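You operate a simulated robot arm through the tools that you are given. There is no shell and no other tool.

You are at the controls of a simulated two-armed robot. One attempt, no reset.

JOB
Centre the running belt with the short lever, lock it, then press the stop.
Fine: the long lever frees and locks it; the edge display must show 0 mm; the main switch stays on, the stop stays in.

It is judged by the outcome, as a careful person would: the job done as asked, and still so three seconds after it is handed in. It fails if anything else is knocked over, pushed out of place, dropped, spilled or broken.

ROBOT AND FRAMES
Two 7-joint arms with fingered hands on one trunk that stands fixed in place. Base frame: the origin is at the foot of the trunk, x ahead of it, y to its left, z up; the work surface is at about z = 948. Lengths are in mm, angles in rad, forces in N, time in s.
The left shoulder is at [30, 120, 1038], the right one opposite. With the tool pointing down near the work surface each hand reaches from about 300 to 700 mm from the base axis, measured 20 degrees to its own side. Payload 4 kg a hand.
The TCP of each hand is the grasp point between the finger pads, 19 mm short of the fingertips. In the tool frame z runs along the fingers and y along their closing line. The gripper opens to 120 mm; its body begins 53 mm behind the TCP. The gripper is a hand of 3 fingers: y runs from the thumb to the fingers, the wrist lies at [0, 0, -219] in the tool frame, and closing takes about 1.5 s.
Orientation is told as [roll, pitch, yaw] about the base's x, y, z axes, in that order, counted from this pose: with the fingers straight down and closing along the base's y, the tool's x points along the base's -x, its y along +y and its z along -z.

CONTROLS
- The arms move only by the tool drive_tool. It takes "left_moves", "right_moves" or both (then of equal length, played together; a hand with none holds still); each is a list of rows, each an object (a shift or turn left out is 0, a gripper value left out holds the last) with "dp": the shift along the tool's x, y, z in units of 200 mm (1.0 is 200 mm), a list of three; "rotation": the turn, a rotation vector about the tool's x, y, z in units of 120 degrees (1.0 is 120 degrees), a list of three; "jaw": the closure in counts, from 0 (fully open) to 255 (shut). In form: [{"dp": [tx, ty, tz], "rotation": [rx, ry, rz], "jaw": jaw}, ...]. A call has 1 to 20 rows; each row is the pose to reach, as a shift and turn from the pose commanded when the call began, along the tool's axes at that moment. A call with a number of a shift or a turn outside -1 to 1 is refused whole. Rows are played at 5 a second. More than 50 mm and 0.15 rad between two rows, or a gripper value outside its range, and nothing of the call is played. A pose out of reach is approached as far as the arm can. The call stops where the force on the tool passes 60 N (or 10 N more than at its start, if that is more) or the arm is blocked; 0.2 s more then pass. Each finger travels about 72 mm/s and halts on what it meets, pressing with about 25 N; the grip force reading is that of the motor and also rises with nothing between the fingers. The clock runs only during rows and for 0.2 s after the last one: add rows that repeat a pose to give the fingers time. The reply holds the time, the measured pose of the TCP, the force on the tool along the base axes, the opening and the grip force, in the units named above and with some noise, with the torque about the TCP (base axes, N m) and any sound that the robot's microphone picked up.
- Cameras (640 x 400 px; columns grow to the right, rows downward): "scene" is now at [52.4, 15, 1565.7]; the picture's right is [0.22, -0.98, -0.00], its down [-0.80, -0.18, -0.57] and it looks along [0.55, 0.12, -0.82] (base axes); focal length 342 px, centre (320, 200). "left" rides on the left gripper at [-66, -4, -79] in its tool frame; the picture's right is [0.05, -1.00, 0.00], its down [0.76, 0.04, -0.64] and it looks along [0.64, 0.03, 0.77] (tool axes); focal length 251 px, centre (320, 200). "right" rides on the right gripper at [66, -4, -79] in its tool frame; the picture's right is [0.05, 1.00, 0.00], its down [-0.76, 0.04, -0.64] and it looks along [-0.64, 0.03, 0.77] (tool axes); focal length 251 px, centre (320, 200). There is no depth. A picture from a camera that has moved, and an enlarged one, comes with that camera's place and axes in the base frame and with its lens. The place of the scene camera against the robot may be out by one fixed shift of up to 18 mm in any direction.
- grab_frame(camera): a new picture of that camera. No time passes.
- lift_body(by): moves the trunk up (or, below 0, down) by that many mm; the arms and the scene camera ride with it, the base frame stays. It gives what a move gives, with no picture.
- preshape(shape, hand): the hand has 3 fingers and takes this shape, open, in about a second: jaw (thumb against the fingers, like two jaws); tri (thumb and two fingers); tip (a fingertip pinch); poke (one finger out to press); point (the index stretched); flat (the hand flat); cup (the hand cupped); fist (a fist). The gripper value then closes the fingers along that shape, each until it touches; the sizes above hold for jaw. It gives what a move gives, with no picture.
- head_to(pan, tilt): turns the head with the scene camera to pan (to the left, within 2.094 rad either way) and tilt (down, from -0.506 to 1.204), counted from straight ahead of the robot. It gives what a move gives.
- close_up(camera, box): a new picture of the part [left, top, right, bottom] of that camera's present view, enlarged. No time passes.
- sign_off(): hands the job in; it is judged then, once.

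Nothing tells you positions but the pictures and the camera data. Unless the task says otherwise, let go and move clear before handing in.

The tools are called after "Call:" by a JSON object that holds its "method" and its "body". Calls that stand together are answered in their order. drive_tool: Moves the arms, as the interface text tells. Its arguments: {"type":"object","properties":{"left_moves":{"type":"array"},"right_moves":{"type":"array"}},"required":[]} The other tools are called the same way: lift_body (by) moves the trunk up or down; preshape (shape, hand) gives the hand a shape; head_to (pan, tilt) turns the head that bears the scene camera; grab_frame (camera) takes a picture; close_up (camera, box) takes an enlarged picture of a part of a camera's view; sign_off () hands the job in.

At the start:

```text
time: 0.0
left_position: [432.7, 279.5, 1071.0]
left_tcp_rot: [0.0, -0.001, 0.001]
left_ft_force: [-0.4, 0.0, 0.1]
left_torque: [0.02, 0.01, -0.03]
left_opening: 119.8
left_grasp_force: 0.0
left_shape: jaw
right_position: [566.2, -109.0, 1045.7]
right_tcp_rot: [0.0, 0.0, -0.001]
right_ft_force: [0.3, -0.4, 0.1]
right_torque: [-0.02, 0.0, 0.0]
right_opening: 119.8
right_grasp_force: 0.0
right_shape: jaw
trunk travel left (down, up): [-250.0, 290.0]
head pan, tilt (commanded): [0.22, 0.967]
```

scene: 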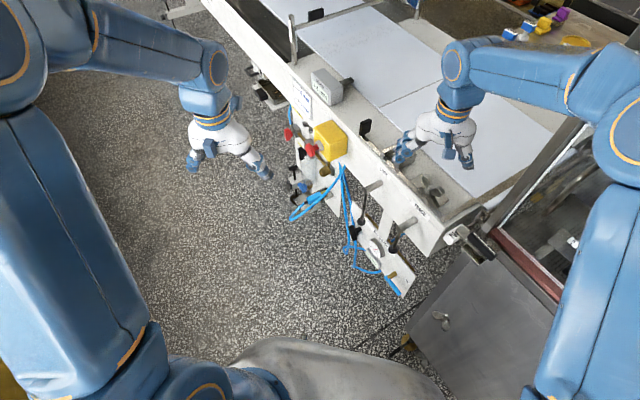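
right: 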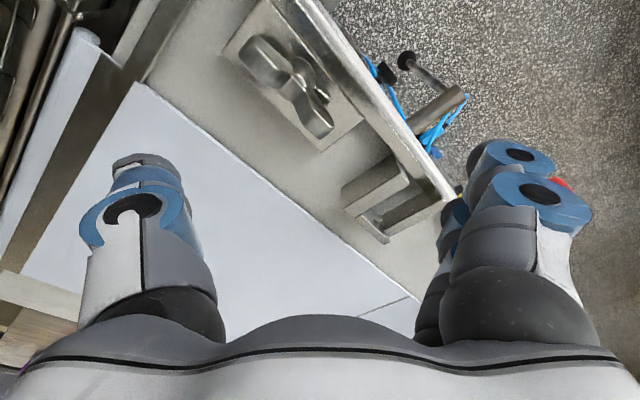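
left: 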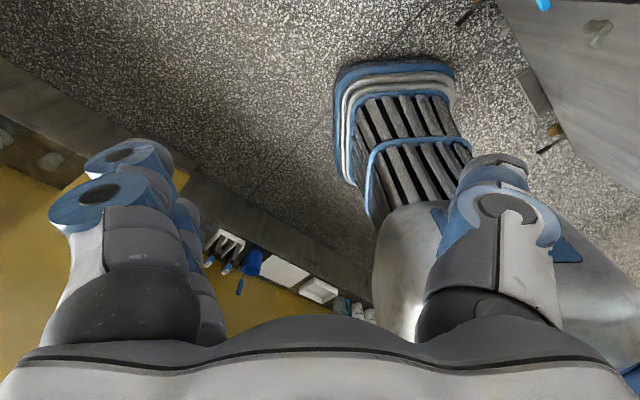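

I see a conveyor table running diagonally, with levers, a yellow box and red parts on its near side. I'll look closer at the scene before moving anything.

Call:
{"method": "close_up", "body": {"camera": "scene", "box": [260, 60, 420, 160]}}

Call:
{"method": "close_up", "body": {"camera": "scene", "box": [280, 120, 440, 220]}}

Call:
{"method": "close_up", "body": {"camera": "scene", "box": [340, 150, 500, 250]}}

Call:
{"method": "close_up", "body": {"camera": "scene", "box": [220, 0, 380, 100]}}

```text
4.00 times, centred on (340, 110) of scene
camera zoom: at [52.4, 15.0, 1565.7], right [0.22, -0.98, 0.0], down [-0.8, -0.18, -0.57], along [0.55, 0.12, -0.82], focal length 1368 px, centre (240, 560)
```

zoom: 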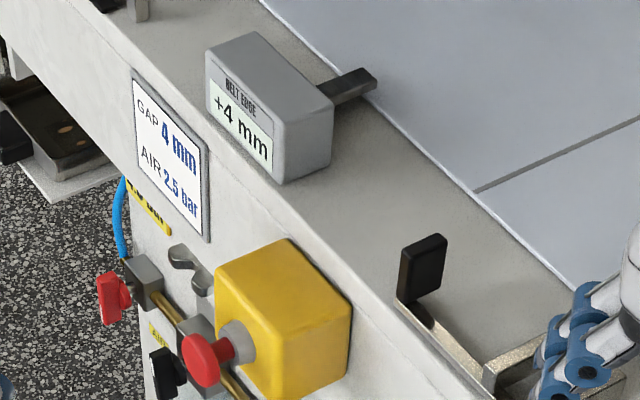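

```text
4.00 times, centred on (360, 170) of scene
camera zoom: at [52.4, 15.0, 1565.7], right [0.22, -0.98, 0.0], down [-0.8, -0.18, -0.57], along [0.55, 0.12, -0.82], focal length 1368 px, centre (160, 320)
```

zoom: 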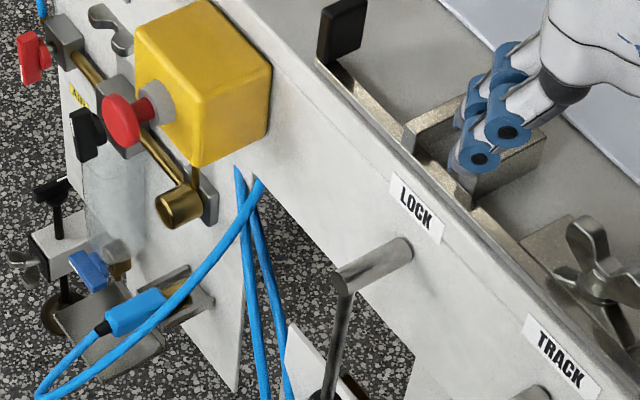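

```text
4.00 times, centred on (420, 200) of scene
camera zoom: at [52.4, 15.0, 1565.7], right [0.22, -0.98, 0.0], down [-0.8, -0.18, -0.57], along [0.55, 0.12, -0.82], focal length 1368 px, centre (-80, 200)
```

zoom: 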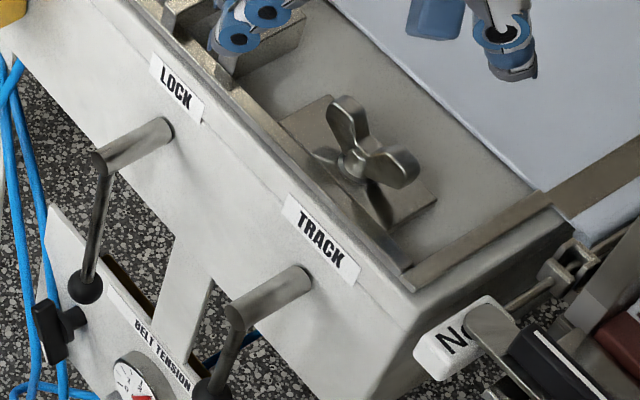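

```text
4.00 times, centred on (300, 50) of scene
camera zoom: at [52.4, 15.0, 1565.7], right [0.22, -0.98, 0.0], down [-0.8, -0.18, -0.57], along [0.55, 0.12, -0.82], focal length 1368 px, centre (400, 800)
```

zoom: 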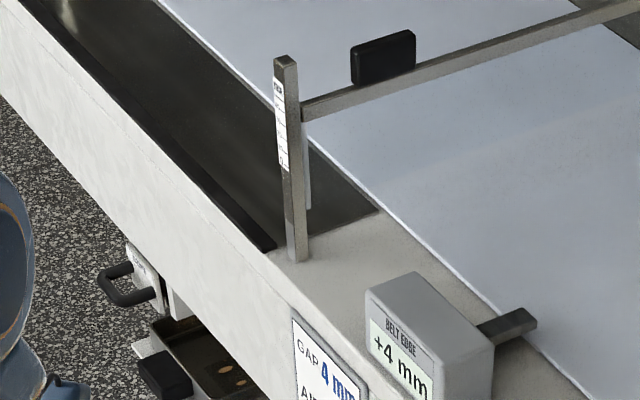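

The belt edge display reads +4 mm; the LOCK and TRACK levers hang on shafts from the side face, and a red mushroom button sits on the yellow box. I'll enlarge the details further.

Call:
{"method": "close_up", "body": {"camera": "scene", "box": [340, 200, 440, 300]}}

Call:
{"method": "close_up", "body": {"camera": "scene", "box": [270, 120, 350, 170]}}

Call:
{"method": "close_up", "body": {"camera": "scene", "box": [270, 160, 350, 220]}}

Call:
{"method": "close_up", "body": {"camera": "scene", "box": [410, 200, 570, 360]}}

Call:
{"method": "close_up", "body": {"camera": "right", "box": [320, 0, 520, 200]}}

```text
4.00 times, centred on (390, 250) of scene
camera zoom: at [52.4, 15.0, 1565.7], right [0.22, -0.98, 0.0], down [-0.8, -0.18, -0.57], along [0.55, 0.12, -0.82], focal length 1368 px, centre (40, 0)
```

zoom: 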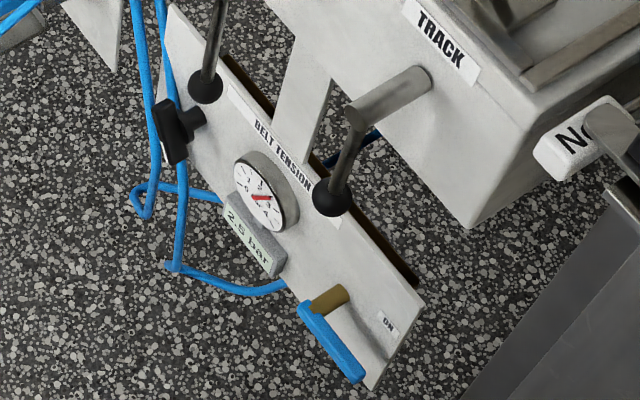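

```text
8.00 times, centred on (310, 145) of scene
camera zoom: at [52.4, 15.0, 1565.7], right [0.22, -0.98, 0.0], down [-0.8, -0.18, -0.57], along [0.55, 0.12, -0.82], focal length 2736 px, centre (400, 640)
```

zoom: 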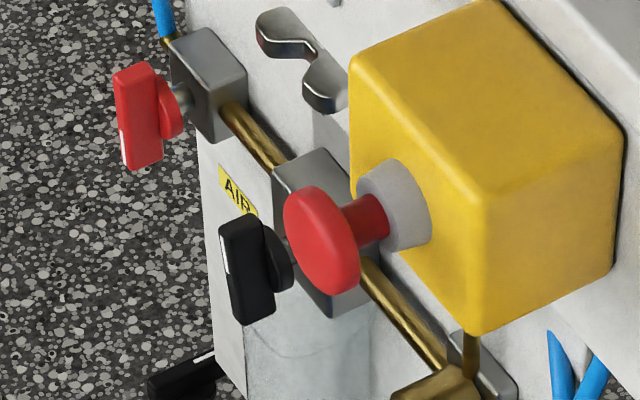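

```text
6.67 times, centred on (310, 190) of scene
camera zoom: at [52.4, 15.0, 1565.7], right [0.22, -0.98, 0.0], down [-0.8, -0.18, -0.57], along [0.55, 0.12, -0.82], focal length 2280 px, centre (387, 267)
```

zoom: 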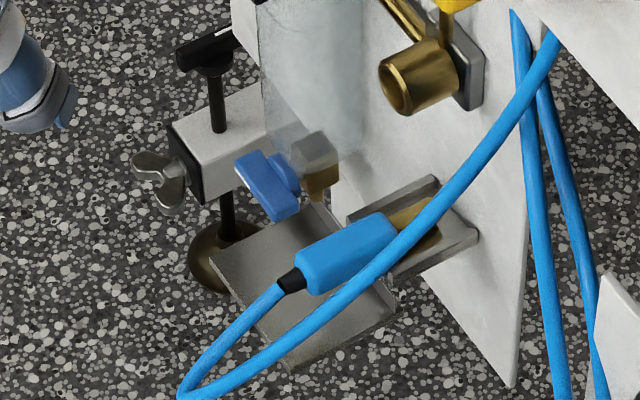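

```text
2.50 times, centred on (490, 280) of scene
camera zoom: at [52.4, 15.0, 1565.7], right [0.22, -0.98, 0.0], down [-0.8, -0.18, -0.57], along [0.55, 0.12, -0.82], focal length 855 px, centre (-105, 0)
```

zoom: 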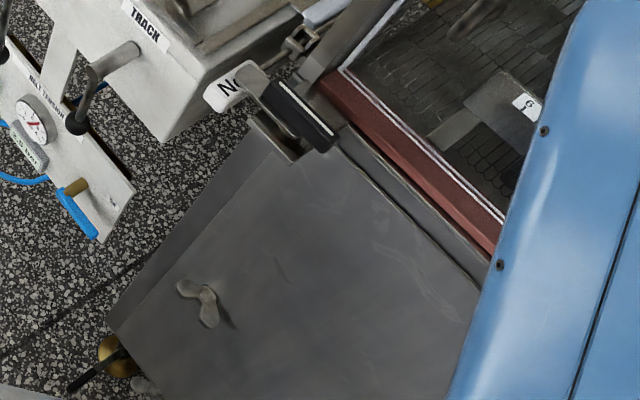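

```text
2.00 times, centred on (420, 100) of right
camera zoom: at [500.5, -113.0, 1124.1], right [-0.05, 1.0, 0.0], down [0.76, 0.04, 0.64], along [0.64, 0.03, -0.77], focal length 503 px, centre (120, 400)
```

zoom: 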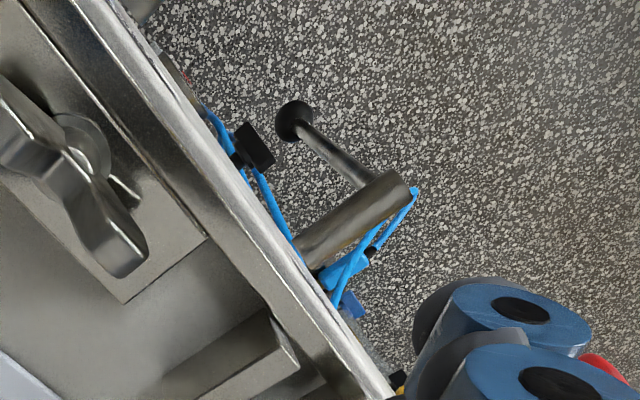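

The LOCK shaft seems to be near (603, -23, 877) and the TRACK shaft near (512, -113, 872), each standing out about 50 mm from a face at 45°. I'll look around with the head to find the main switch and check that there is only one stop.

Call:
{"method": "head_to", "body": {"pan": 0.0, "tilt": 0.75}}

Call:
{"method": "grab_frame", "body": {"camera": "scene"}}

Call:
{"method": "head_to", "body": {"pan": 0.5, "tilt": 0.75}}

Call:
{"method": "grab_frame", "body": {"camera": "scene"}}

Call:
{"method": "head_to", "body": {"pan": -0.6, "tilt": 0.85}}

Call:
{"method": "grab_frame", "body": {"camera": "scene"}}

```text
time: 0.8
left_position: [431.1, 280.0, 1071.6]
left_tcp_rot: [0.001, 0.0, 0.0]
left_ft_force: [0.1, 0.0, 0.2]
left_torque: [0.0, -0.02, 0.01]
left_opening: 119.8
left_grasp_force: 0.0
left_shape: jaw
right_position: [565.0, -109.8, 1044.8]
right_tcp_rot: [0.002, -0.001, 0.0]
right_ft_force: [0.5, -0.4, 0.6]
right_torque: [-0.02, -0.02, 0.03]
right_opening: 120.3
right_grasp_force: 0.0
right_shape: jaw
trunk travel left (down, up): [-250.0, 290.0]
head pan, tilt (commanded): [0.0, 0.75]
```

```text
taken
camera scene: at [65.3, -0.6, 1582.5], right [0.0, -1.0, 0.0], down [-0.68, 0.0, -0.73], along [0.73, 0.0, -0.68], focal length 342 px, centre (320, 200)
```

scene: 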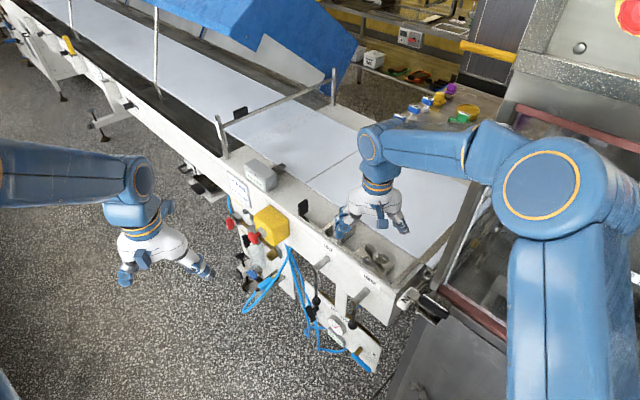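

```text
time: 1.7
left_position: [432.0, 280.0, 1071.7]
left_tcp_rot: [0.0, 0.0, -0.001]
left_ft_force: [0.0, 0.3, 0.3]
left_torque: [0.03, -0.02, 0.03]
left_opening: 119.8
left_grasp_force: 0.0
left_shape: jaw
right_position: [565.5, -109.6, 1045.6]
right_tcp_rot: [-0.001, 0.0, 0.0]
right_ft_force: [-0.2, 0.6, 0.4]
right_torque: [0.01, 0.01, -0.03]
right_opening: 120.0
right_grasp_force: 0.0
right_shape: jaw
trunk travel left (down, up): [-250.0, 290.0]
head pan, tilt (commanded): [0.499, 0.75]
```

```text
taken
camera scene: at [55.3, 38.9, 1582.5], right [0.48, -0.88, 0.0], down [-0.6, -0.33, -0.73], along [0.64, 0.35, -0.68], focal length 342 px, centre (320, 200)
```

scene: 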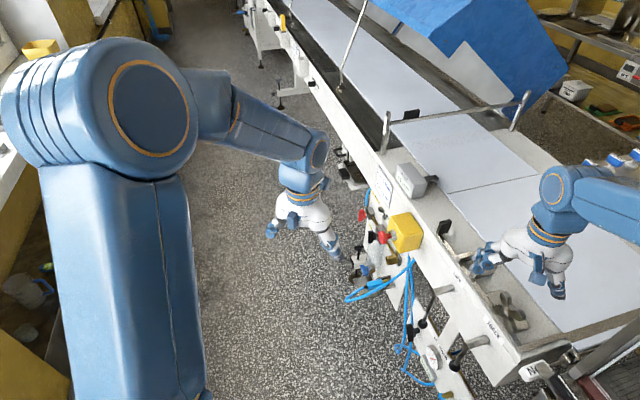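

```text
time: 3.0
left_position: [432.3, 281.3, 1071.5]
left_tcp_rot: [-0.001, 0.0, 0.002]
left_ft_force: [-0.3, -0.7, 0.8]
left_torque: [0.01, 0.01, 0.0]
left_opening: 119.6
left_grasp_force: 0.0
left_shape: jaw
right_position: [565.7, -109.8, 1045.2]
right_tcp_rot: [0.001, 0.0, 0.0]
right_ft_force: [0.1, 0.0, 0.0]
right_torque: [0.02, 0.01, 0.0]
right_opening: 119.9
right_grasp_force: 0.0
right_shape: jaw
trunk travel left (down, up): [-250.0, 290.0]
head pan, tilt (commanded): [-0.6, 0.85]
```

```text
taken
camera scene: at [47.0, -44.8, 1574.5], right [-0.56, -0.83, 0.0], down [-0.62, 0.42, -0.66], along [0.54, -0.37, -0.75], focal length 342 px, centre (320, 200)
```

scene: 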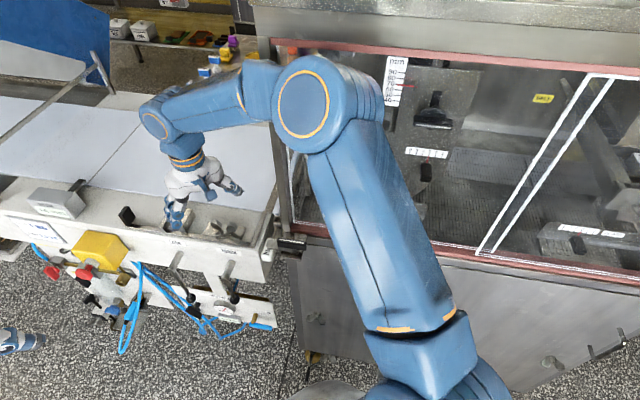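

I need to survey the rest: there's a round red thing on the oven at upper right and a small control box behind. I'll look at those with enlargements.

Call:
{"method": "head_to", "body": {"pan": -0.4, "tilt": 0.35}}

Call:
{"method": "grab_frame", "body": {"camera": "scene"}}

Call:
{"method": "head_to", "body": {"pan": 0.3, "tilt": 0.35}}

Call:
{"method": "grab_frame", "body": {"camera": "scene"}}

Call:
{"method": "head_to", "body": {"pan": 0.3, "tilt": 0.9}}

Call:
{"method": "grab_frame", "body": {"camera": "scene"}}

```text
time: 3.9
left_position: [432.8, 281.1, 1073.2]
left_tcp_rot: [0.0, -0.002, 0.0]
left_ft_force: [-0.3, -0.2, 0.0]
left_torque: [0.0, 0.01, 0.01]
left_opening: 120.0
left_grasp_force: 0.1
left_shape: jaw
right_position: [565.7, -110.1, 1046.2]
right_tcp_rot: [-0.001, 0.0, -0.001]
right_ft_force: [-1.2, 0.0, -0.7]
right_torque: [0.0, -0.02, -0.06]
right_opening: 119.9
right_grasp_force: 0.1
right_shape: jaw
trunk travel left (down, up): [-250.0, 290.0]
head pan, tilt (commanded): [-0.4, 0.351]
```

```text
taken
camera scene: at [68.3, -36.9, 1618.1], right [-0.39, -0.92, 0.0], down [-0.32, 0.13, -0.94], along [0.86, -0.37, -0.34], focal length 342 px, centre (320, 200)
```

scene: 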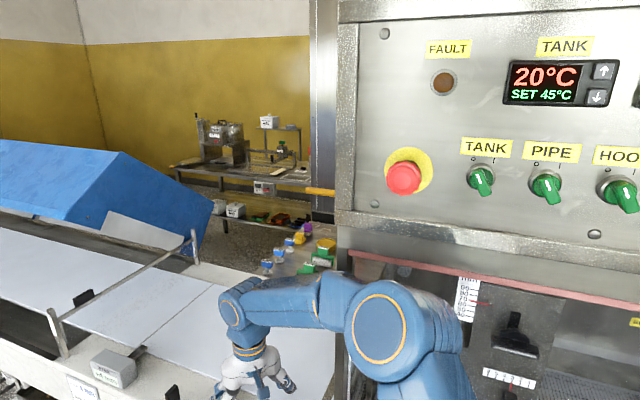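

```text
time: 5.0
left_position: [432.5, 279.7, 1071.2]
left_tcp_rot: [-0.001, -0.001, 0.001]
left_ft_force: [-0.6, -0.3, -0.1]
left_torque: [0.04, 0.01, -0.01]
left_opening: 120.0
left_grasp_force: 0.1
left_shape: jaw
right_position: [567.2, -110.1, 1045.4]
right_tcp_rot: [0.0, 0.0, 0.0]
right_ft_force: [1.0, 0.1, -0.5]
right_torque: [-0.02, 0.0, -0.01]
right_opening: 119.9
right_grasp_force: 0.0
right_shape: jaw
trunk travel left (down, up): [-250.0, 290.0]
head pan, tilt (commanded): [0.3, 0.351]
```

```text
taken
camera scene: at [71.5, 26.8, 1618.2], right [0.29, -0.96, 0.0], down [-0.33, -0.1, -0.94], along [0.9, 0.28, -0.34], focal length 342 px, centre (320, 200)
```

scene: 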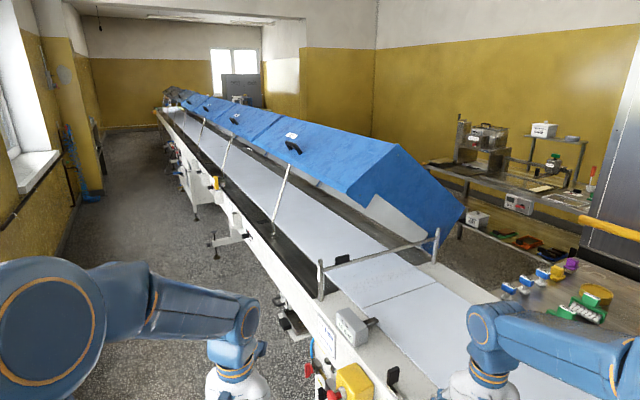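

```text
time: 6.0
left_position: [432.0, 279.3, 1071.7]
left_tcp_rot: [0.001, 0.0, 0.002]
left_ft_force: [-0.1, 0.5, -0.1]
left_torque: [0.01, 0.01, -0.01]
left_opening: 120.0
left_grasp_force: 0.0
left_shape: jaw
right_position: [565.8, -110.2, 1044.8]
right_tcp_rot: [0.0, 0.001, -0.002]
right_ft_force: [0.4, 0.4, -0.2]
right_torque: [-0.01, -0.01, 0.01]
right_opening: 120.0
right_grasp_force: 0.1
right_shape: jaw
trunk travel left (down, up): [-250.0, 290.0]
head pan, tilt (commanded): [0.3, 0.901]
```

```text
taken
camera scene: at [54.7, 21.7, 1570.7], right [0.3, -0.96, 0.0], down [-0.75, -0.23, -0.62], along [0.59, 0.18, -0.78], focal length 342 px, centre (320, 200)
```

scene: 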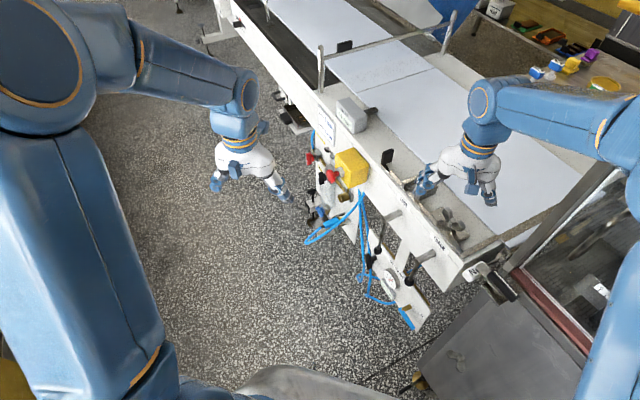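

The oven panel has its own e-stop and switches; I'll read the whole panel and the labels near the yellow box before deciding.

Call:
{"method": "head_to", "body": {"pan": -0.9, "tilt": 0.25}}

Call:
{"method": "grab_frame", "body": {"camera": "scene"}}

Call:
{"method": "head_to", "body": {"pan": 0.15, "tilt": 0.75}}

Call:
{"method": "close_up", "body": {"camera": "scene", "box": [240, 140, 320, 190]}}

Call:
{"method": "close_up", "body": {"camera": "scene", "box": [240, 190, 320, 240]}}

Call:
{"method": "close_up", "body": {"camera": "scene", "box": [240, 240, 320, 290]}}

Call:
{"method": "close_up", "body": {"camera": "scene", "box": [320, 220, 480, 320]}}

```text
time: 7.4
left_position: [432.6, 280.1, 1072.4]
left_tcp_rot: [-0.001, 0.0, -0.001]
left_ft_force: [0.5, 0.3, -1.2]
left_torque: [-0.01, 0.02, -0.01]
left_opening: 119.7
left_grasp_force: 0.1
left_shape: jaw
right_position: [566.2, -110.3, 1045.2]
right_tcp_rot: [0.0, 0.0, -0.001]
right_ft_force: [-0.5, -0.6, 0.4]
right_torque: [0.0, 0.02, 0.01]
right_opening: 120.1
right_grasp_force: 0.1
right_shape: jaw
trunk travel left (down, up): [-250.0, 290.0]
head pan, tilt (commanded): [-0.901, 0.25]
```

```text
taken
camera scene: at [40.6, -73.8, 1627.6], right [-0.78, -0.62, 0.0], down [-0.15, 0.19, -0.97], along [0.6, -0.76, -0.25], focal length 342 px, centre (320, 200)
```

scene: 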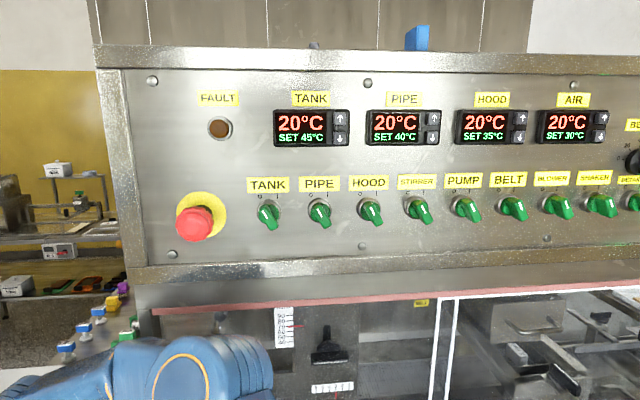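

```text
time: 8.7
left_position: [432.4, 280.1, 1073.1]
left_tcp_rot: [0.001, 0.001, -0.001]
left_ft_force: [-0.1, -0.5, 0.0]
left_torque: [-0.01, 0.0, 0.05]
left_opening: 119.8
left_grasp_force: 0.0
left_shape: jaw
right_position: [564.7, -108.9, 1045.7]
right_tcp_rot: [0.0, 0.0, 0.0]
right_ft_force: [-0.5, 0.1, -0.5]
right_torque: [0.03, -0.01, -0.02]
right_opening: 120.1
right_grasp_force: 0.0
right_shape: jaw
trunk travel left (down, up): [-250.0, 290.0]
head pan, tilt (commanded): [0.15, 0.75]
```

```text
8.00 times, centred on (280, 165) of scene
camera zoom: at [64.5, 11.6, 1582.5], right [0.15, -0.99, 0.0], down [-0.67, -0.1, -0.73], along [0.72, 0.11, -0.68], focal length 2736 px, centre (640, 480)
```

zoom: 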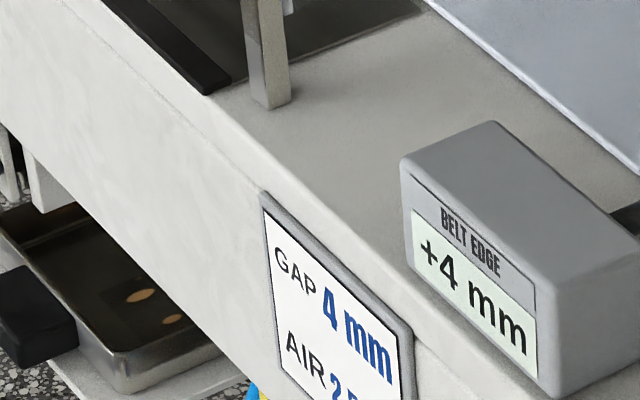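

```text
8.00 times, centred on (280, 215) of scene
camera zoom: at [64.5, 11.6, 1582.5], right [0.15, -0.99, 0.0], down [-0.67, -0.1, -0.73], along [0.72, 0.11, -0.68], focal length 2736 px, centre (640, 80)
```

zoom: 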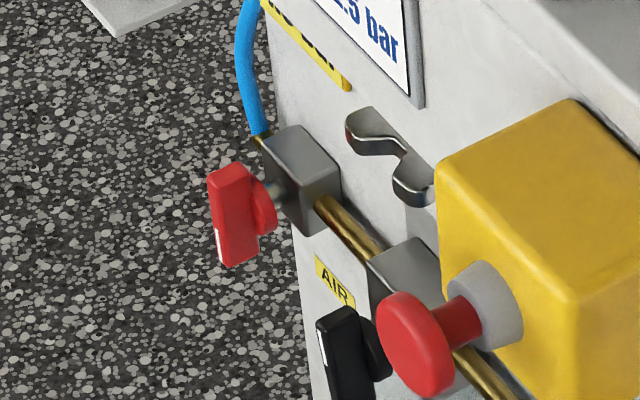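

```text
8.00 times, centred on (280, 265) of scene
camera zoom: at [64.5, 11.6, 1582.5], right [0.15, -0.99, 0.0], down [-0.67, -0.1, -0.73], along [0.72, 0.11, -0.68], focal length 2736 px, centre (640, -320)
```

zoom: 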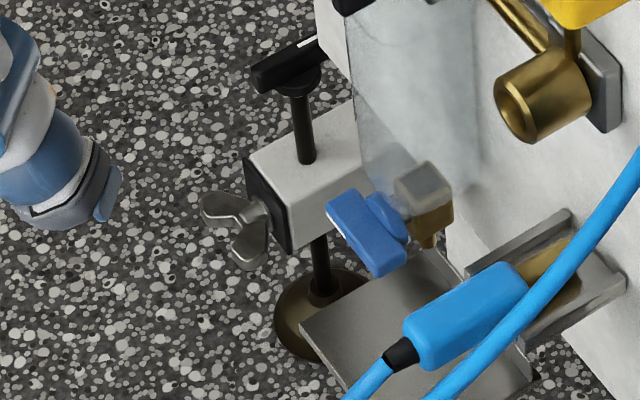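

```text
4.00 times, centred on (400, 270) of scene
camera zoom: at [64.5, 11.6, 1582.5], right [0.15, -0.99, 0.0], down [-0.67, -0.1, -0.73], along [0.72, 0.11, -0.68], focal length 1368 px, centre (0, -80)
```

zoom: 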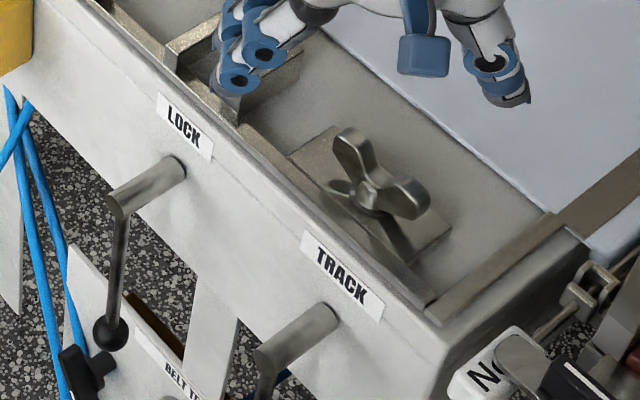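

The stop for this belt is the red mushroom on the yellow box, close to the levers; the oven panel is a separate machine, so I'll leave it alone. I'll start turning the left hand to point horizontally at the lever face, half the turn first as a check.

Call:
{"method": "drive_tool", "body": {"left_moves": [{"dp": [-0.0125, -0.0671, 0.0792], "rotation": [0.0244, -0.059, 0.0244]}, {"dp": [-0.025, -0.1342, 0.1583], "rotation": [0.0489, -0.118, 0.0489]}, {"dp": [-0.0375, -0.2013, 0.2375], "rotation": [0.0733, -0.1769, 0.0733]}, {"dp": [-0.05, -0.2683, 0.3167], "rotation": [0.0977, -0.2359, 0.0977]}, {"dp": [-0.0625, -0.3354, 0.3958], "rotation": [0.1221, -0.2949, 0.1221]}, {"dp": [-0.075, -0.4025, 0.475], "rotation": [0.1466, -0.3539, 0.1466]}]}}

Call:
{"method": "grab_frame", "body": {"camera": "left"}}

Call:
{"method": "grab_frame", "body": {"camera": "scene"}}

```text
time: 10.1
left_position: [446.5, 201.4, 977.3]
left_tcp_rot: [-0.231, -0.775, -0.23]
left_ft_force: [0.5, 0.0, 0.0]
left_torque: [0.0, 0.01, -0.01]
left_opening: 119.5
left_grasp_force: 0.2
left_shape: jaw
right_position: [564.5, -108.7, 1044.9]
right_tcp_rot: [0.001, -0.002, 0.0]
right_ft_force: [0.1, -0.6, -0.1]
right_torque: [0.02, 0.0, 0.02]
right_opening: 120.1
right_grasp_force: 0.0
right_shape: jaw
trunk travel left (down, up): [-250.0, 290.0]
head pan, tilt (commanded): [0.15, 0.75]
```

```text
taken
camera left: at [442.4, 216.2, 1078.5], right [-0.42, -0.9, 0.13], down [-0.91, 0.41, -0.09], along [0.03, -0.15, -0.99], focal length 251 px, centre (320, 200)
```

left: 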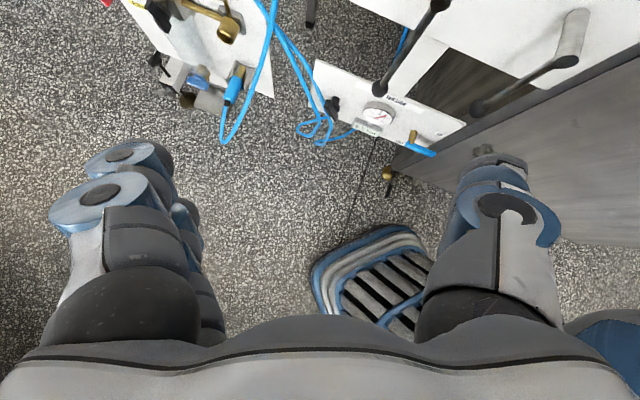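

```text
taken
camera scene: at [64.6, 13.1, 1582.5], right [0.15, -0.99, 0.0], down [-0.67, -0.1, -0.73], along [0.72, 0.11, -0.68], focal length 342 px, centre (320, 200)
```

scene: 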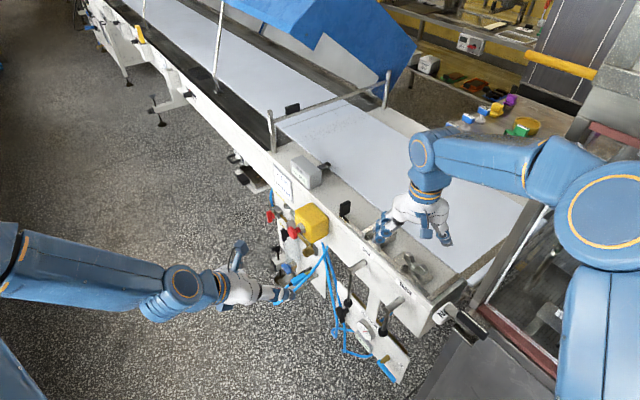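

Rotation works as expected. Triangulating, the LOCK ball is near (567, 9, 731) and the TRACK ball near (480, -82, 773), with both levers hanging straight down. I'll finish the turn to face the LOCK lever from a stand-off.

Call:
{"method": "drive_tool", "body": {"left_moves": [{"dp": [0.0355, -0.0434, 0.0882], "rotation": [0.0244, -0.059, 0.0244]}, {"dp": [0.071, -0.0868, 0.1763], "rotation": [0.0489, -0.118, 0.0489]}, {"dp": [0.1065, -0.1303, 0.2645], "rotation": [0.0733, -0.1769, 0.0733]}, {"dp": [0.142, -0.1737, 0.3527], "rotation": [0.0977, -0.2359, 0.0977]}, {"dp": [0.1775, -0.2171, 0.4408], "rotation": [0.1221, -0.2949, 0.1221]}, {"dp": [0.213, -0.2605, 0.529], "rotation": [0.1466, -0.3538, 0.1465]}]}}

Call:
{"method": "grab_frame", "body": {"camera": "left"}}

Call:
{"method": "grab_frame", "body": {"camera": "scene"}}

```text
time: 11.5
left_position: [462.9, 120.0, 882.3]
left_tcp_rot: [-1.446, -1.57, 0.661]
left_ft_force: [-0.3, 0.3, -0.1]
left_torque: [0.04, 0.01, -0.02]
left_opening: 119.9
left_grasp_force: 0.0
left_shape: jaw
right_position: [567.6, -111.0, 1045.2]
right_tcp_rot: [0.0, 0.002, -0.001]
right_ft_force: [0.0, 0.6, 0.4]
right_torque: [-0.01, 0.02, -0.01]
right_opening: 119.8
right_grasp_force: 0.1
right_shape: jaw
trunk travel left (down, up): [-250.0, 290.0]
head pan, tilt (commanded): [0.15, 0.75]
```

```text
taken
camera left: at [404.3, 173.0, 948.2], right [-0.7, -0.71, -0.05], down [-0.43, 0.48, -0.76], along [0.57, -0.52, -0.64], focal length 251 px, centre (320, 200)
```

left: 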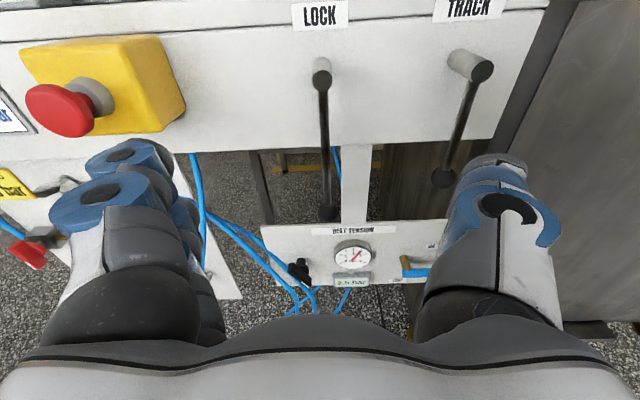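

```text
taken
camera scene: at [66.0, 11.3, 1582.5], right [0.15, -0.99, 0.0], down [-0.68, -0.1, -0.73], along [0.72, 0.11, -0.68], focal length 342 px, centre (320, 200)
```

scene: 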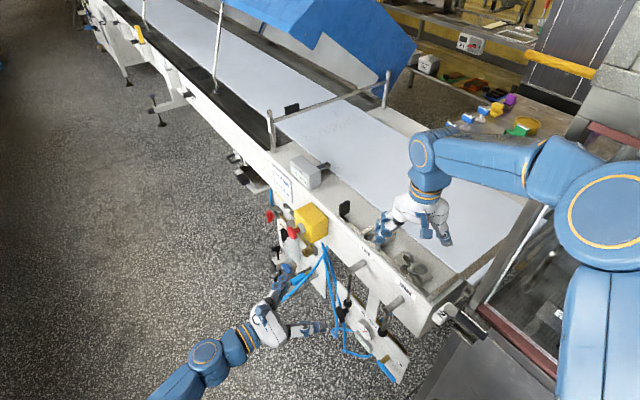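

Both levers hang straight down: LOCK from about (570, 11, 882) to its ball at z 734, and TRACK from about (478, -82, 885) to its ball at z 780. I'll enlarge the left camera view to look for direction marks or a main switch.

Call:
{"method": "close_up", "body": {"camera": "left", "box": [240, 0, 400, 100]}}

Call:
{"method": "close_up", "body": {"camera": "left", "box": [400, 0, 560, 100]}}

Call:
{"method": "close_up", "body": {"camera": "left", "box": [0, 20, 200, 145]}}

Call:
{"method": "close_up", "body": {"camera": "left", "box": [260, 180, 460, 305]}}

Call:
{"method": "close_up", "body": {"camera": "left", "box": [0, 130, 120, 280]}}

```text
4.00 times, centred on (320, 50) of left
camera zoom: at [404.3, 173.0, 948.2], right [-0.7, -0.71, -0.05], down [-0.43, 0.48, -0.76], along [0.57, -0.52, -0.64], focal length 1006 px, centre (320, 800)
```

zoom: 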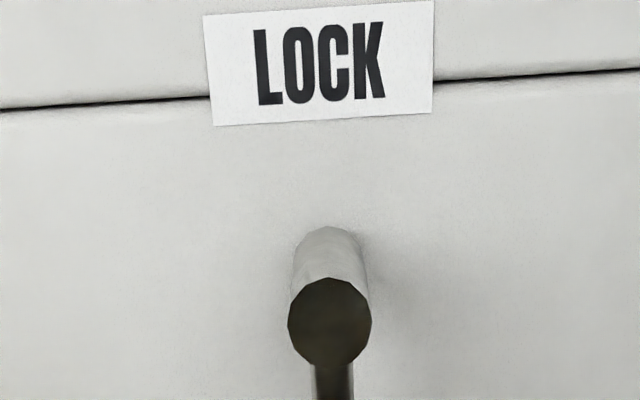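

```text
4.00 times, centred on (480, 50) of left
camera zoom: at [404.3, 173.0, 948.2], right [-0.7, -0.71, -0.05], down [-0.43, 0.48, -0.76], along [0.57, -0.52, -0.64], focal length 1006 px, centre (-320, 800)
```

zoom: 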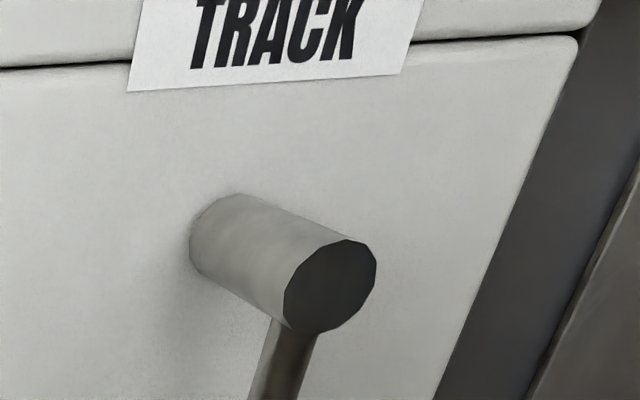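

```text
3.20 times, centred on (100, 82) of left
camera zoom: at [404.3, 173.0, 948.2], right [-0.7, -0.71, -0.05], down [-0.43, 0.48, -0.76], along [0.57, -0.52, -0.64], focal length 805 px, centre (1024, 576)
```

zoom: 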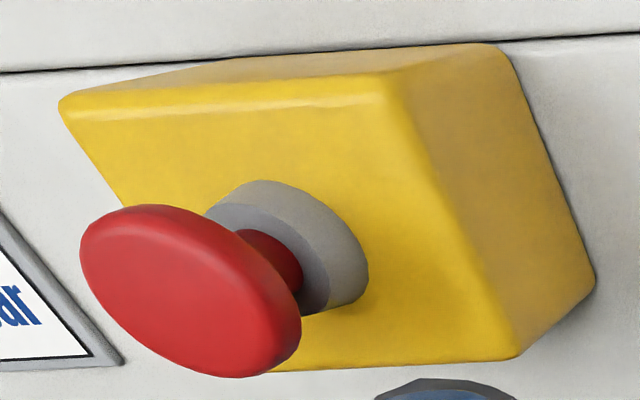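

```text
3.20 times, centred on (360, 242) of left
camera zoom: at [404.3, 173.0, 948.2], right [-0.7, -0.71, -0.05], down [-0.43, 0.48, -0.76], along [0.57, -0.52, -0.64], focal length 805 px, centre (192, 64)
```

zoom: 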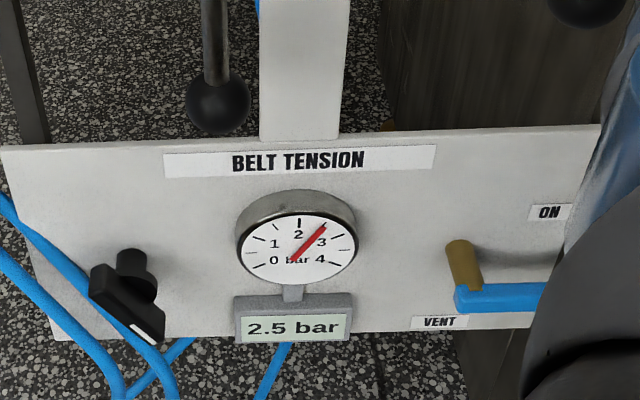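

```text
2.67 times, centred on (60, 205) of left
camera zoom: at [404.3, 173.0, 948.2], right [-0.7, -0.71, -0.05], down [-0.43, 0.48, -0.76], along [0.57, -0.52, -0.64], focal length 670 px, centre (1013, 187)
```

zoom: 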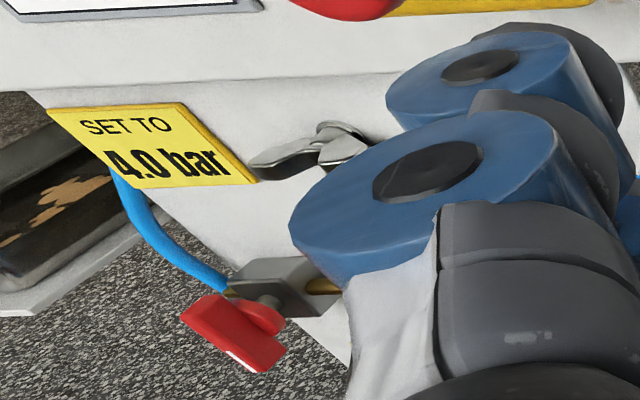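

No direction marks on the levers, so I'll find the way gently by feel. The left hand is aligned with the LOCK lever; I'll lower it to z≈785 and advance with open fingers straddling the rod.

Call:
{"method": "drive_tool", "body": {"left_moves": [{"dp": [0.16, 0, 0]}, {"dp": [0.32, 0, 0]}, {"dp": [0.485, 0, 0]}, {"dp": [0.485, 0, 0.15]}, {"dp": [0.485, 0, 0.3]}, {"dp": [0.485, 0, 0.45]}, {"dp": [0.485, 0, 0.6]}, {"dp": [0.485, 0, 0.6]}]}}

Call:
{"method": "grab_frame", "body": {"camera": "left"}}

Call:
{"method": "close_up", "body": {"camera": "scene", "box": [220, 140, 460, 390]}}

```text
time: 13.3
left_position: [546.6, 35.4, 784.8]
left_tcp_rot: [3.058, -1.57, 2.439]
left_ft_force: [0.3, 0.3, -0.9]
left_torque: [-0.02, -0.01, 0.02]
left_opening: 119.9
left_grasp_force: 0.0
left_shape: jaw
right_position: [565.3, -109.2, 1046.9]
right_tcp_rot: [0.001, 0.0, 0.0]
right_ft_force: [-0.3, 0.2, 1.0]
right_torque: [-0.02, 0.02, 0.05]
right_opening: 120.1
right_grasp_force: 0.1
right_shape: jaw
trunk travel left (down, up): [-250.0, 290.0]
head pan, tilt (commanded): [0.15, 0.75]
```

```text
taken
camera left: at [487.8, 88.1, 850.2], right [-0.71, -0.71, -0.05], down [-0.43, 0.48, -0.76], along [0.57, -0.52, -0.64], focal length 251 px, centre (320, 200)
```

left: 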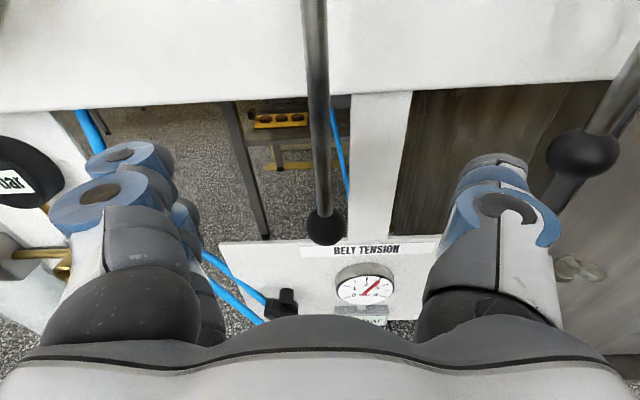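

```text
1.60 times, centred on (340, 265) of scene
camera zoom: at [63.9, 12.0, 1582.5], right [0.15, -0.99, 0.0], down [-0.67, -0.1, -0.73], along [0.72, 0.11, -0.68], focal length 547 px, centre (288, 96)
```

zoom: 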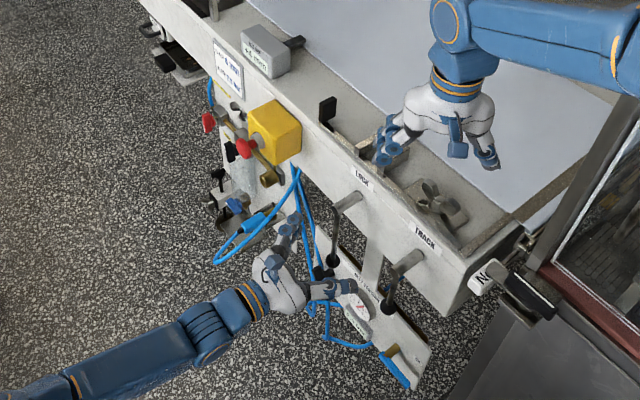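

The rod is centred between thumb and fingers. I'll advance the last ~30 mm and half-close the fingers to form a narrow fork around it without gripping.

Call:
{"method": "drive_tool", "body": {"left_moves": [{"dp": [0, 0, 0.08]}, {"dp": [0, 0, 0.16]}, {"dp": [0, 0, 0.16], "jaw": 150}, {"dp": [0, 0, 0.16], "jaw": 150}, {"dp": [0, 0, 0.16], "jaw": 150}, {"dp": [0, 0, 0.16], "jaw": 150}, {"dp": [0, 0, 0.16], "jaw": 150}]}}

Call:
{"method": "grab_frame", "body": {"camera": "left"}}

Call:
{"method": "close_up", "body": {"camera": "scene", "box": [290, 140, 450, 240]}}

```text
time: 14.9
left_position: [568.1, 12.7, 784.6]
left_tcp_rot: [-1.261, -1.571, 0.475]
left_ft_force: [0.6, 0.3, 0.4]
left_torque: [-0.02, 0.05, 0.02]
left_opening: 49.7
left_grasp_force: 0.0
left_shape: jaw
right_position: [565.2, -110.2, 1045.2]
right_tcp_rot: [-0.002, 0.001, 0.0]
right_ft_force: [-0.4, 0.4, 0.7]
right_torque: [0.01, -0.02, 0.0]
right_opening: 119.7
right_grasp_force: 0.1
right_shape: jaw
trunk travel left (down, up): [-250.0, 290.0]
head pan, tilt (commanded): [0.15, 0.75]
```

```text
taken
camera left: at [510.4, 65.6, 850.5], right [-0.71, -0.71, -0.05], down [-0.43, 0.48, -0.76], along [0.57, -0.52, -0.64], focal length 251 px, centre (320, 200)
```

left: 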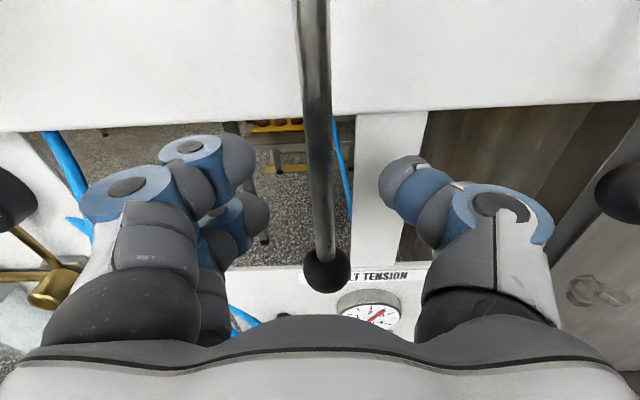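

```text
4.00 times, centred on (370, 190) of scene
camera zoom: at [64.4, 11.7, 1582.5], right [0.15, -0.99, 0.0], down [-0.67, -0.1, -0.73], along [0.72, 0.11, -0.68], focal length 1368 px, centre (120, 240)
```

zoom: 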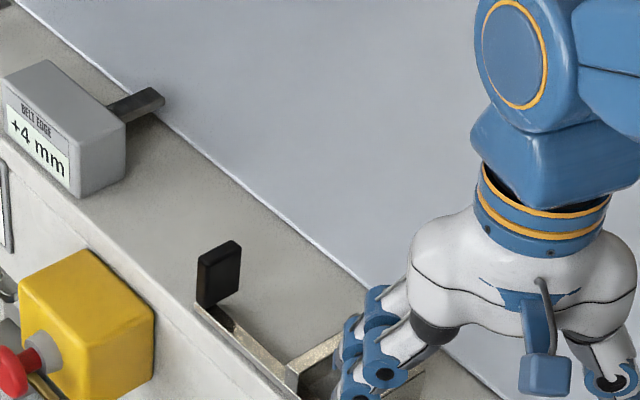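

The fork is around the LOCK rod and the display still reads +4 mm. I'll push gently toward the far side (+tool y) and watch the force and the lever.

Call:
{"method": "drive_tool", "body": {"left_moves": [{"dp": [0, 0.05, 0]}, {"dp": [0, 0.1, 0]}, {"dp": [0, 0.125, 0]}, {"dp": [0, 0.15, 0]}, {"dp": [0, 0.175, 0]}]}}

Call:
{"method": "grab_frame", "body": {"camera": "left"}}

```text
time: 16.1
left_position: [593.7, 35.5, 785.3]
left_tcp_rot: [-1.976, -1.571, 1.192]
left_ft_force: [-1.5, -2.1, -0.7]
left_torque: [0.04, 0.0, 0.01]
left_opening: 51.4
left_grasp_force: 0.0
left_shape: jaw
right_position: [565.0, -110.0, 1044.9]
right_tcp_rot: [0.001, 0.0, 0.0]
right_ft_force: [-0.4, 0.3, 0.6]
right_torque: [0.05, 0.0, 0.06]
right_opening: 119.7
right_grasp_force: 0.1
right_shape: jaw
trunk travel left (down, up): [-250.0, 290.0]
head pan, tilt (commanded): [0.15, 0.75]
```

```text
taken
camera left: at [534.7, 88.9, 850.0], right [-0.71, -0.71, -0.05], down [-0.43, 0.48, -0.76], along [0.57, -0.52, -0.64], focal length 251 px, centre (320, 200)
```

left: 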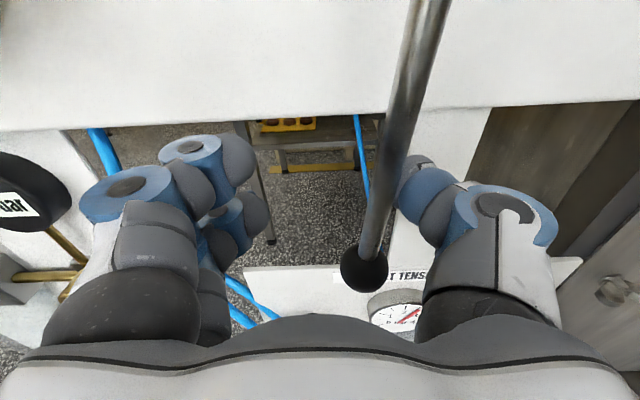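

The LOCK lever yields with only ~2.5 N toward the far side (about 5° so far). I'll continue along the arc in small steps and check the display.

Call:
{"method": "drive_tool", "body": {"left_moves": [{"dp": [-0.01, 0.03, 0]}, {"dp": [-0.03, 0.065, 0]}, {"dp": [-0.06, 0.1, 0]}]}}

Call:
{"method": "grab_frame", "body": {"camera": "left"}}

Call:
{"method": "close_up", "body": {"camera": "scene", "box": [240, 140, 400, 240]}}

```text
time: 16.9
left_position: [606.7, 50.8, 796.1]
left_tcp_rot: [-0.218, -1.569, -0.568]
left_ft_force: [-0.9, -2.4, -4.0]
left_torque: [0.09, -0.07, 0.06]
left_opening: 51.6
left_grasp_force: 0.1
left_shape: jaw
right_position: [566.4, -109.3, 1046.1]
right_tcp_rot: [0.001, 0.002, 0.001]
right_ft_force: [0.1, -0.6, -0.5]
right_torque: [0.01, -0.02, 0.0]
right_opening: 119.7
right_grasp_force: 0.1
right_shape: jaw
trunk travel left (down, up): [-250.0, 290.0]
head pan, tilt (commanded): [0.15, 0.75]
```

```text
taken
camera left: at [549.8, 103.2, 861.1], right [-0.71, -0.71, -0.05], down [-0.43, 0.48, -0.76], along [0.57, -0.52, -0.64], focal length 251 px, centre (320, 200)
```

left: 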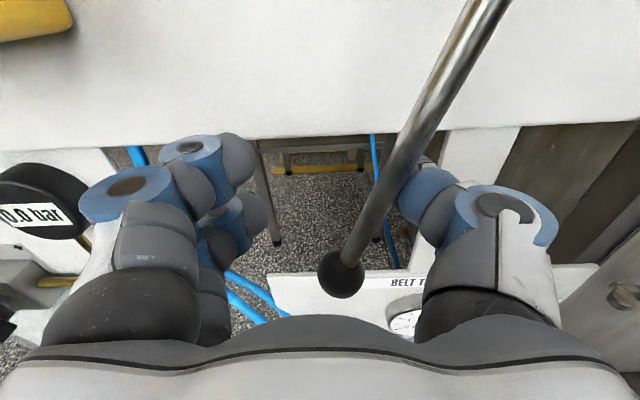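

```text
4.00 times, centred on (320, 190) of scene
camera zoom: at [64.9, 11.4, 1582.5], right [0.15, -0.99, 0.0], down [-0.67, -0.1, -0.73], along [0.72, 0.11, -0.68], focal length 1368 px, centre (320, 240)
```

zoom: 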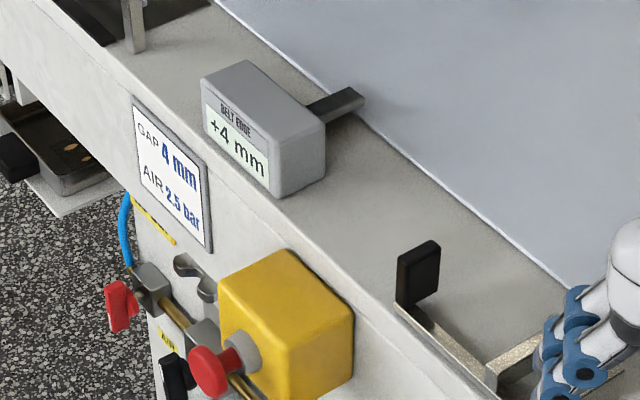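

The LOCK lever has moved about 18° freely, but going further with this open fork would bring my knuckles toward the red stop. I'll back straight out and re-approach with a slimmer hand shape.

Call:
{"method": "drive_tool", "body": {"left_moves": [{"dp": [0, -0.03, 0]}, {"dp": [0, -0.04, -0.12]}, {"dp": [0, -0.04, -0.36]}, {"dp": [0, -0.04, -0.6]}, {"dp": [0, -0.04, -0.7]}]}}

Call:
{"method": "preshape", "body": {"hand": "left", "shape": "poke"}}

Call:
{"method": "grab_frame", "body": {"camera": "left"}}

Call:
{"method": "close_up", "body": {"camera": "scene", "box": [180, 180, 420, 380]}}

```text
time: 18.1
left_position: [501.9, 144.6, 797.3]
left_tcp_rot: [-2.489, -1.569, 1.704]
left_ft_force: [0.7, -0.3, -0.2]
left_torque: [-0.02, 0.03, -0.02]
left_opening: 49.9
left_grasp_force: 0.1
left_shape: jaw
right_position: [566.2, -109.3, 1045.3]
right_tcp_rot: [-0.001, -0.001, 0.002]
right_ft_force: [0.3, 0.7, -0.4]
right_torque: [-0.01, -0.02, 0.0]
right_opening: 120.0
right_grasp_force: 0.0
right_shape: jaw
trunk travel left (down, up): [-250.0, 290.0]
head pan, tilt (commanded): [0.15, 0.75]
```

```text
time: 19.0
left_position: [502.6, 144.8, 797.2]
left_tcp_rot: [-1.447, -1.571, 0.664]
left_ft_force: [0.4, -0.4, 0.6]
left_torque: [-0.04, -0.02, 0.0]
left_opening: 0.2
left_grasp_force: 0.1
left_shape: poke
right_position: [566.1, -109.7, 1045.1]
right_tcp_rot: [0.001, 0.0, 0.0]
right_ft_force: [0.4, 0.1, 0.6]
right_torque: [-0.01, -0.01, 0.04]
right_opening: 120.2
right_grasp_force: 0.2
right_shape: jaw
trunk travel left (down, up): [-250.0, 290.0]
head pan, tilt (commanded): [0.15, 0.75]
```

```text
taken
camera left: at [443.4, 198.5, 861.6], right [-0.71, -0.71, -0.05], down [-0.43, 0.48, -0.76], along [0.57, -0.52, -0.64], focal length 251 px, centre (320, 200)
```

left: 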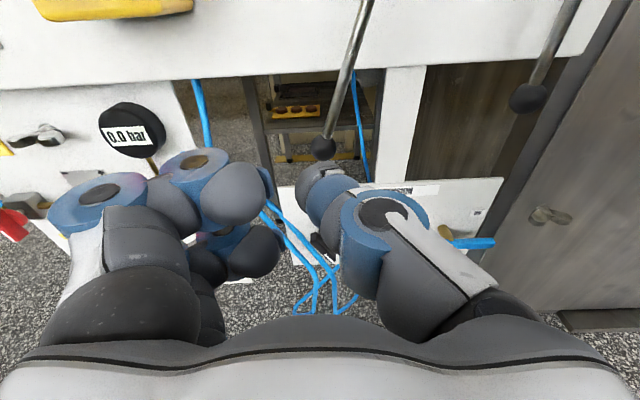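

```text
2.00 times, centred on (300, 280) of scene
camera zoom: at [64.4, 11.7, 1582.5], right [0.15, -0.99, 0.0], down [-0.67, -0.1, -0.73], along [0.72, 0.11, -0.68], focal length 684 px, centre (360, 40)
```

zoom: 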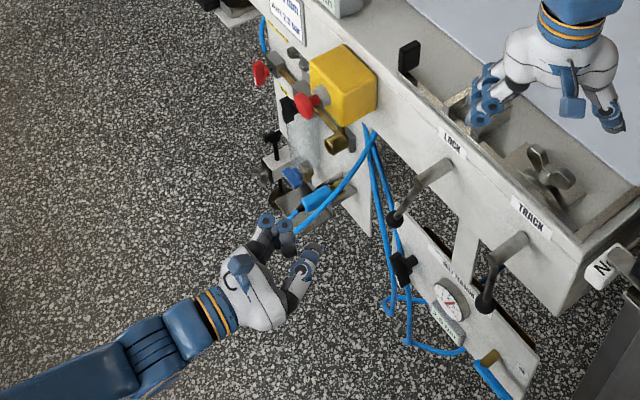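

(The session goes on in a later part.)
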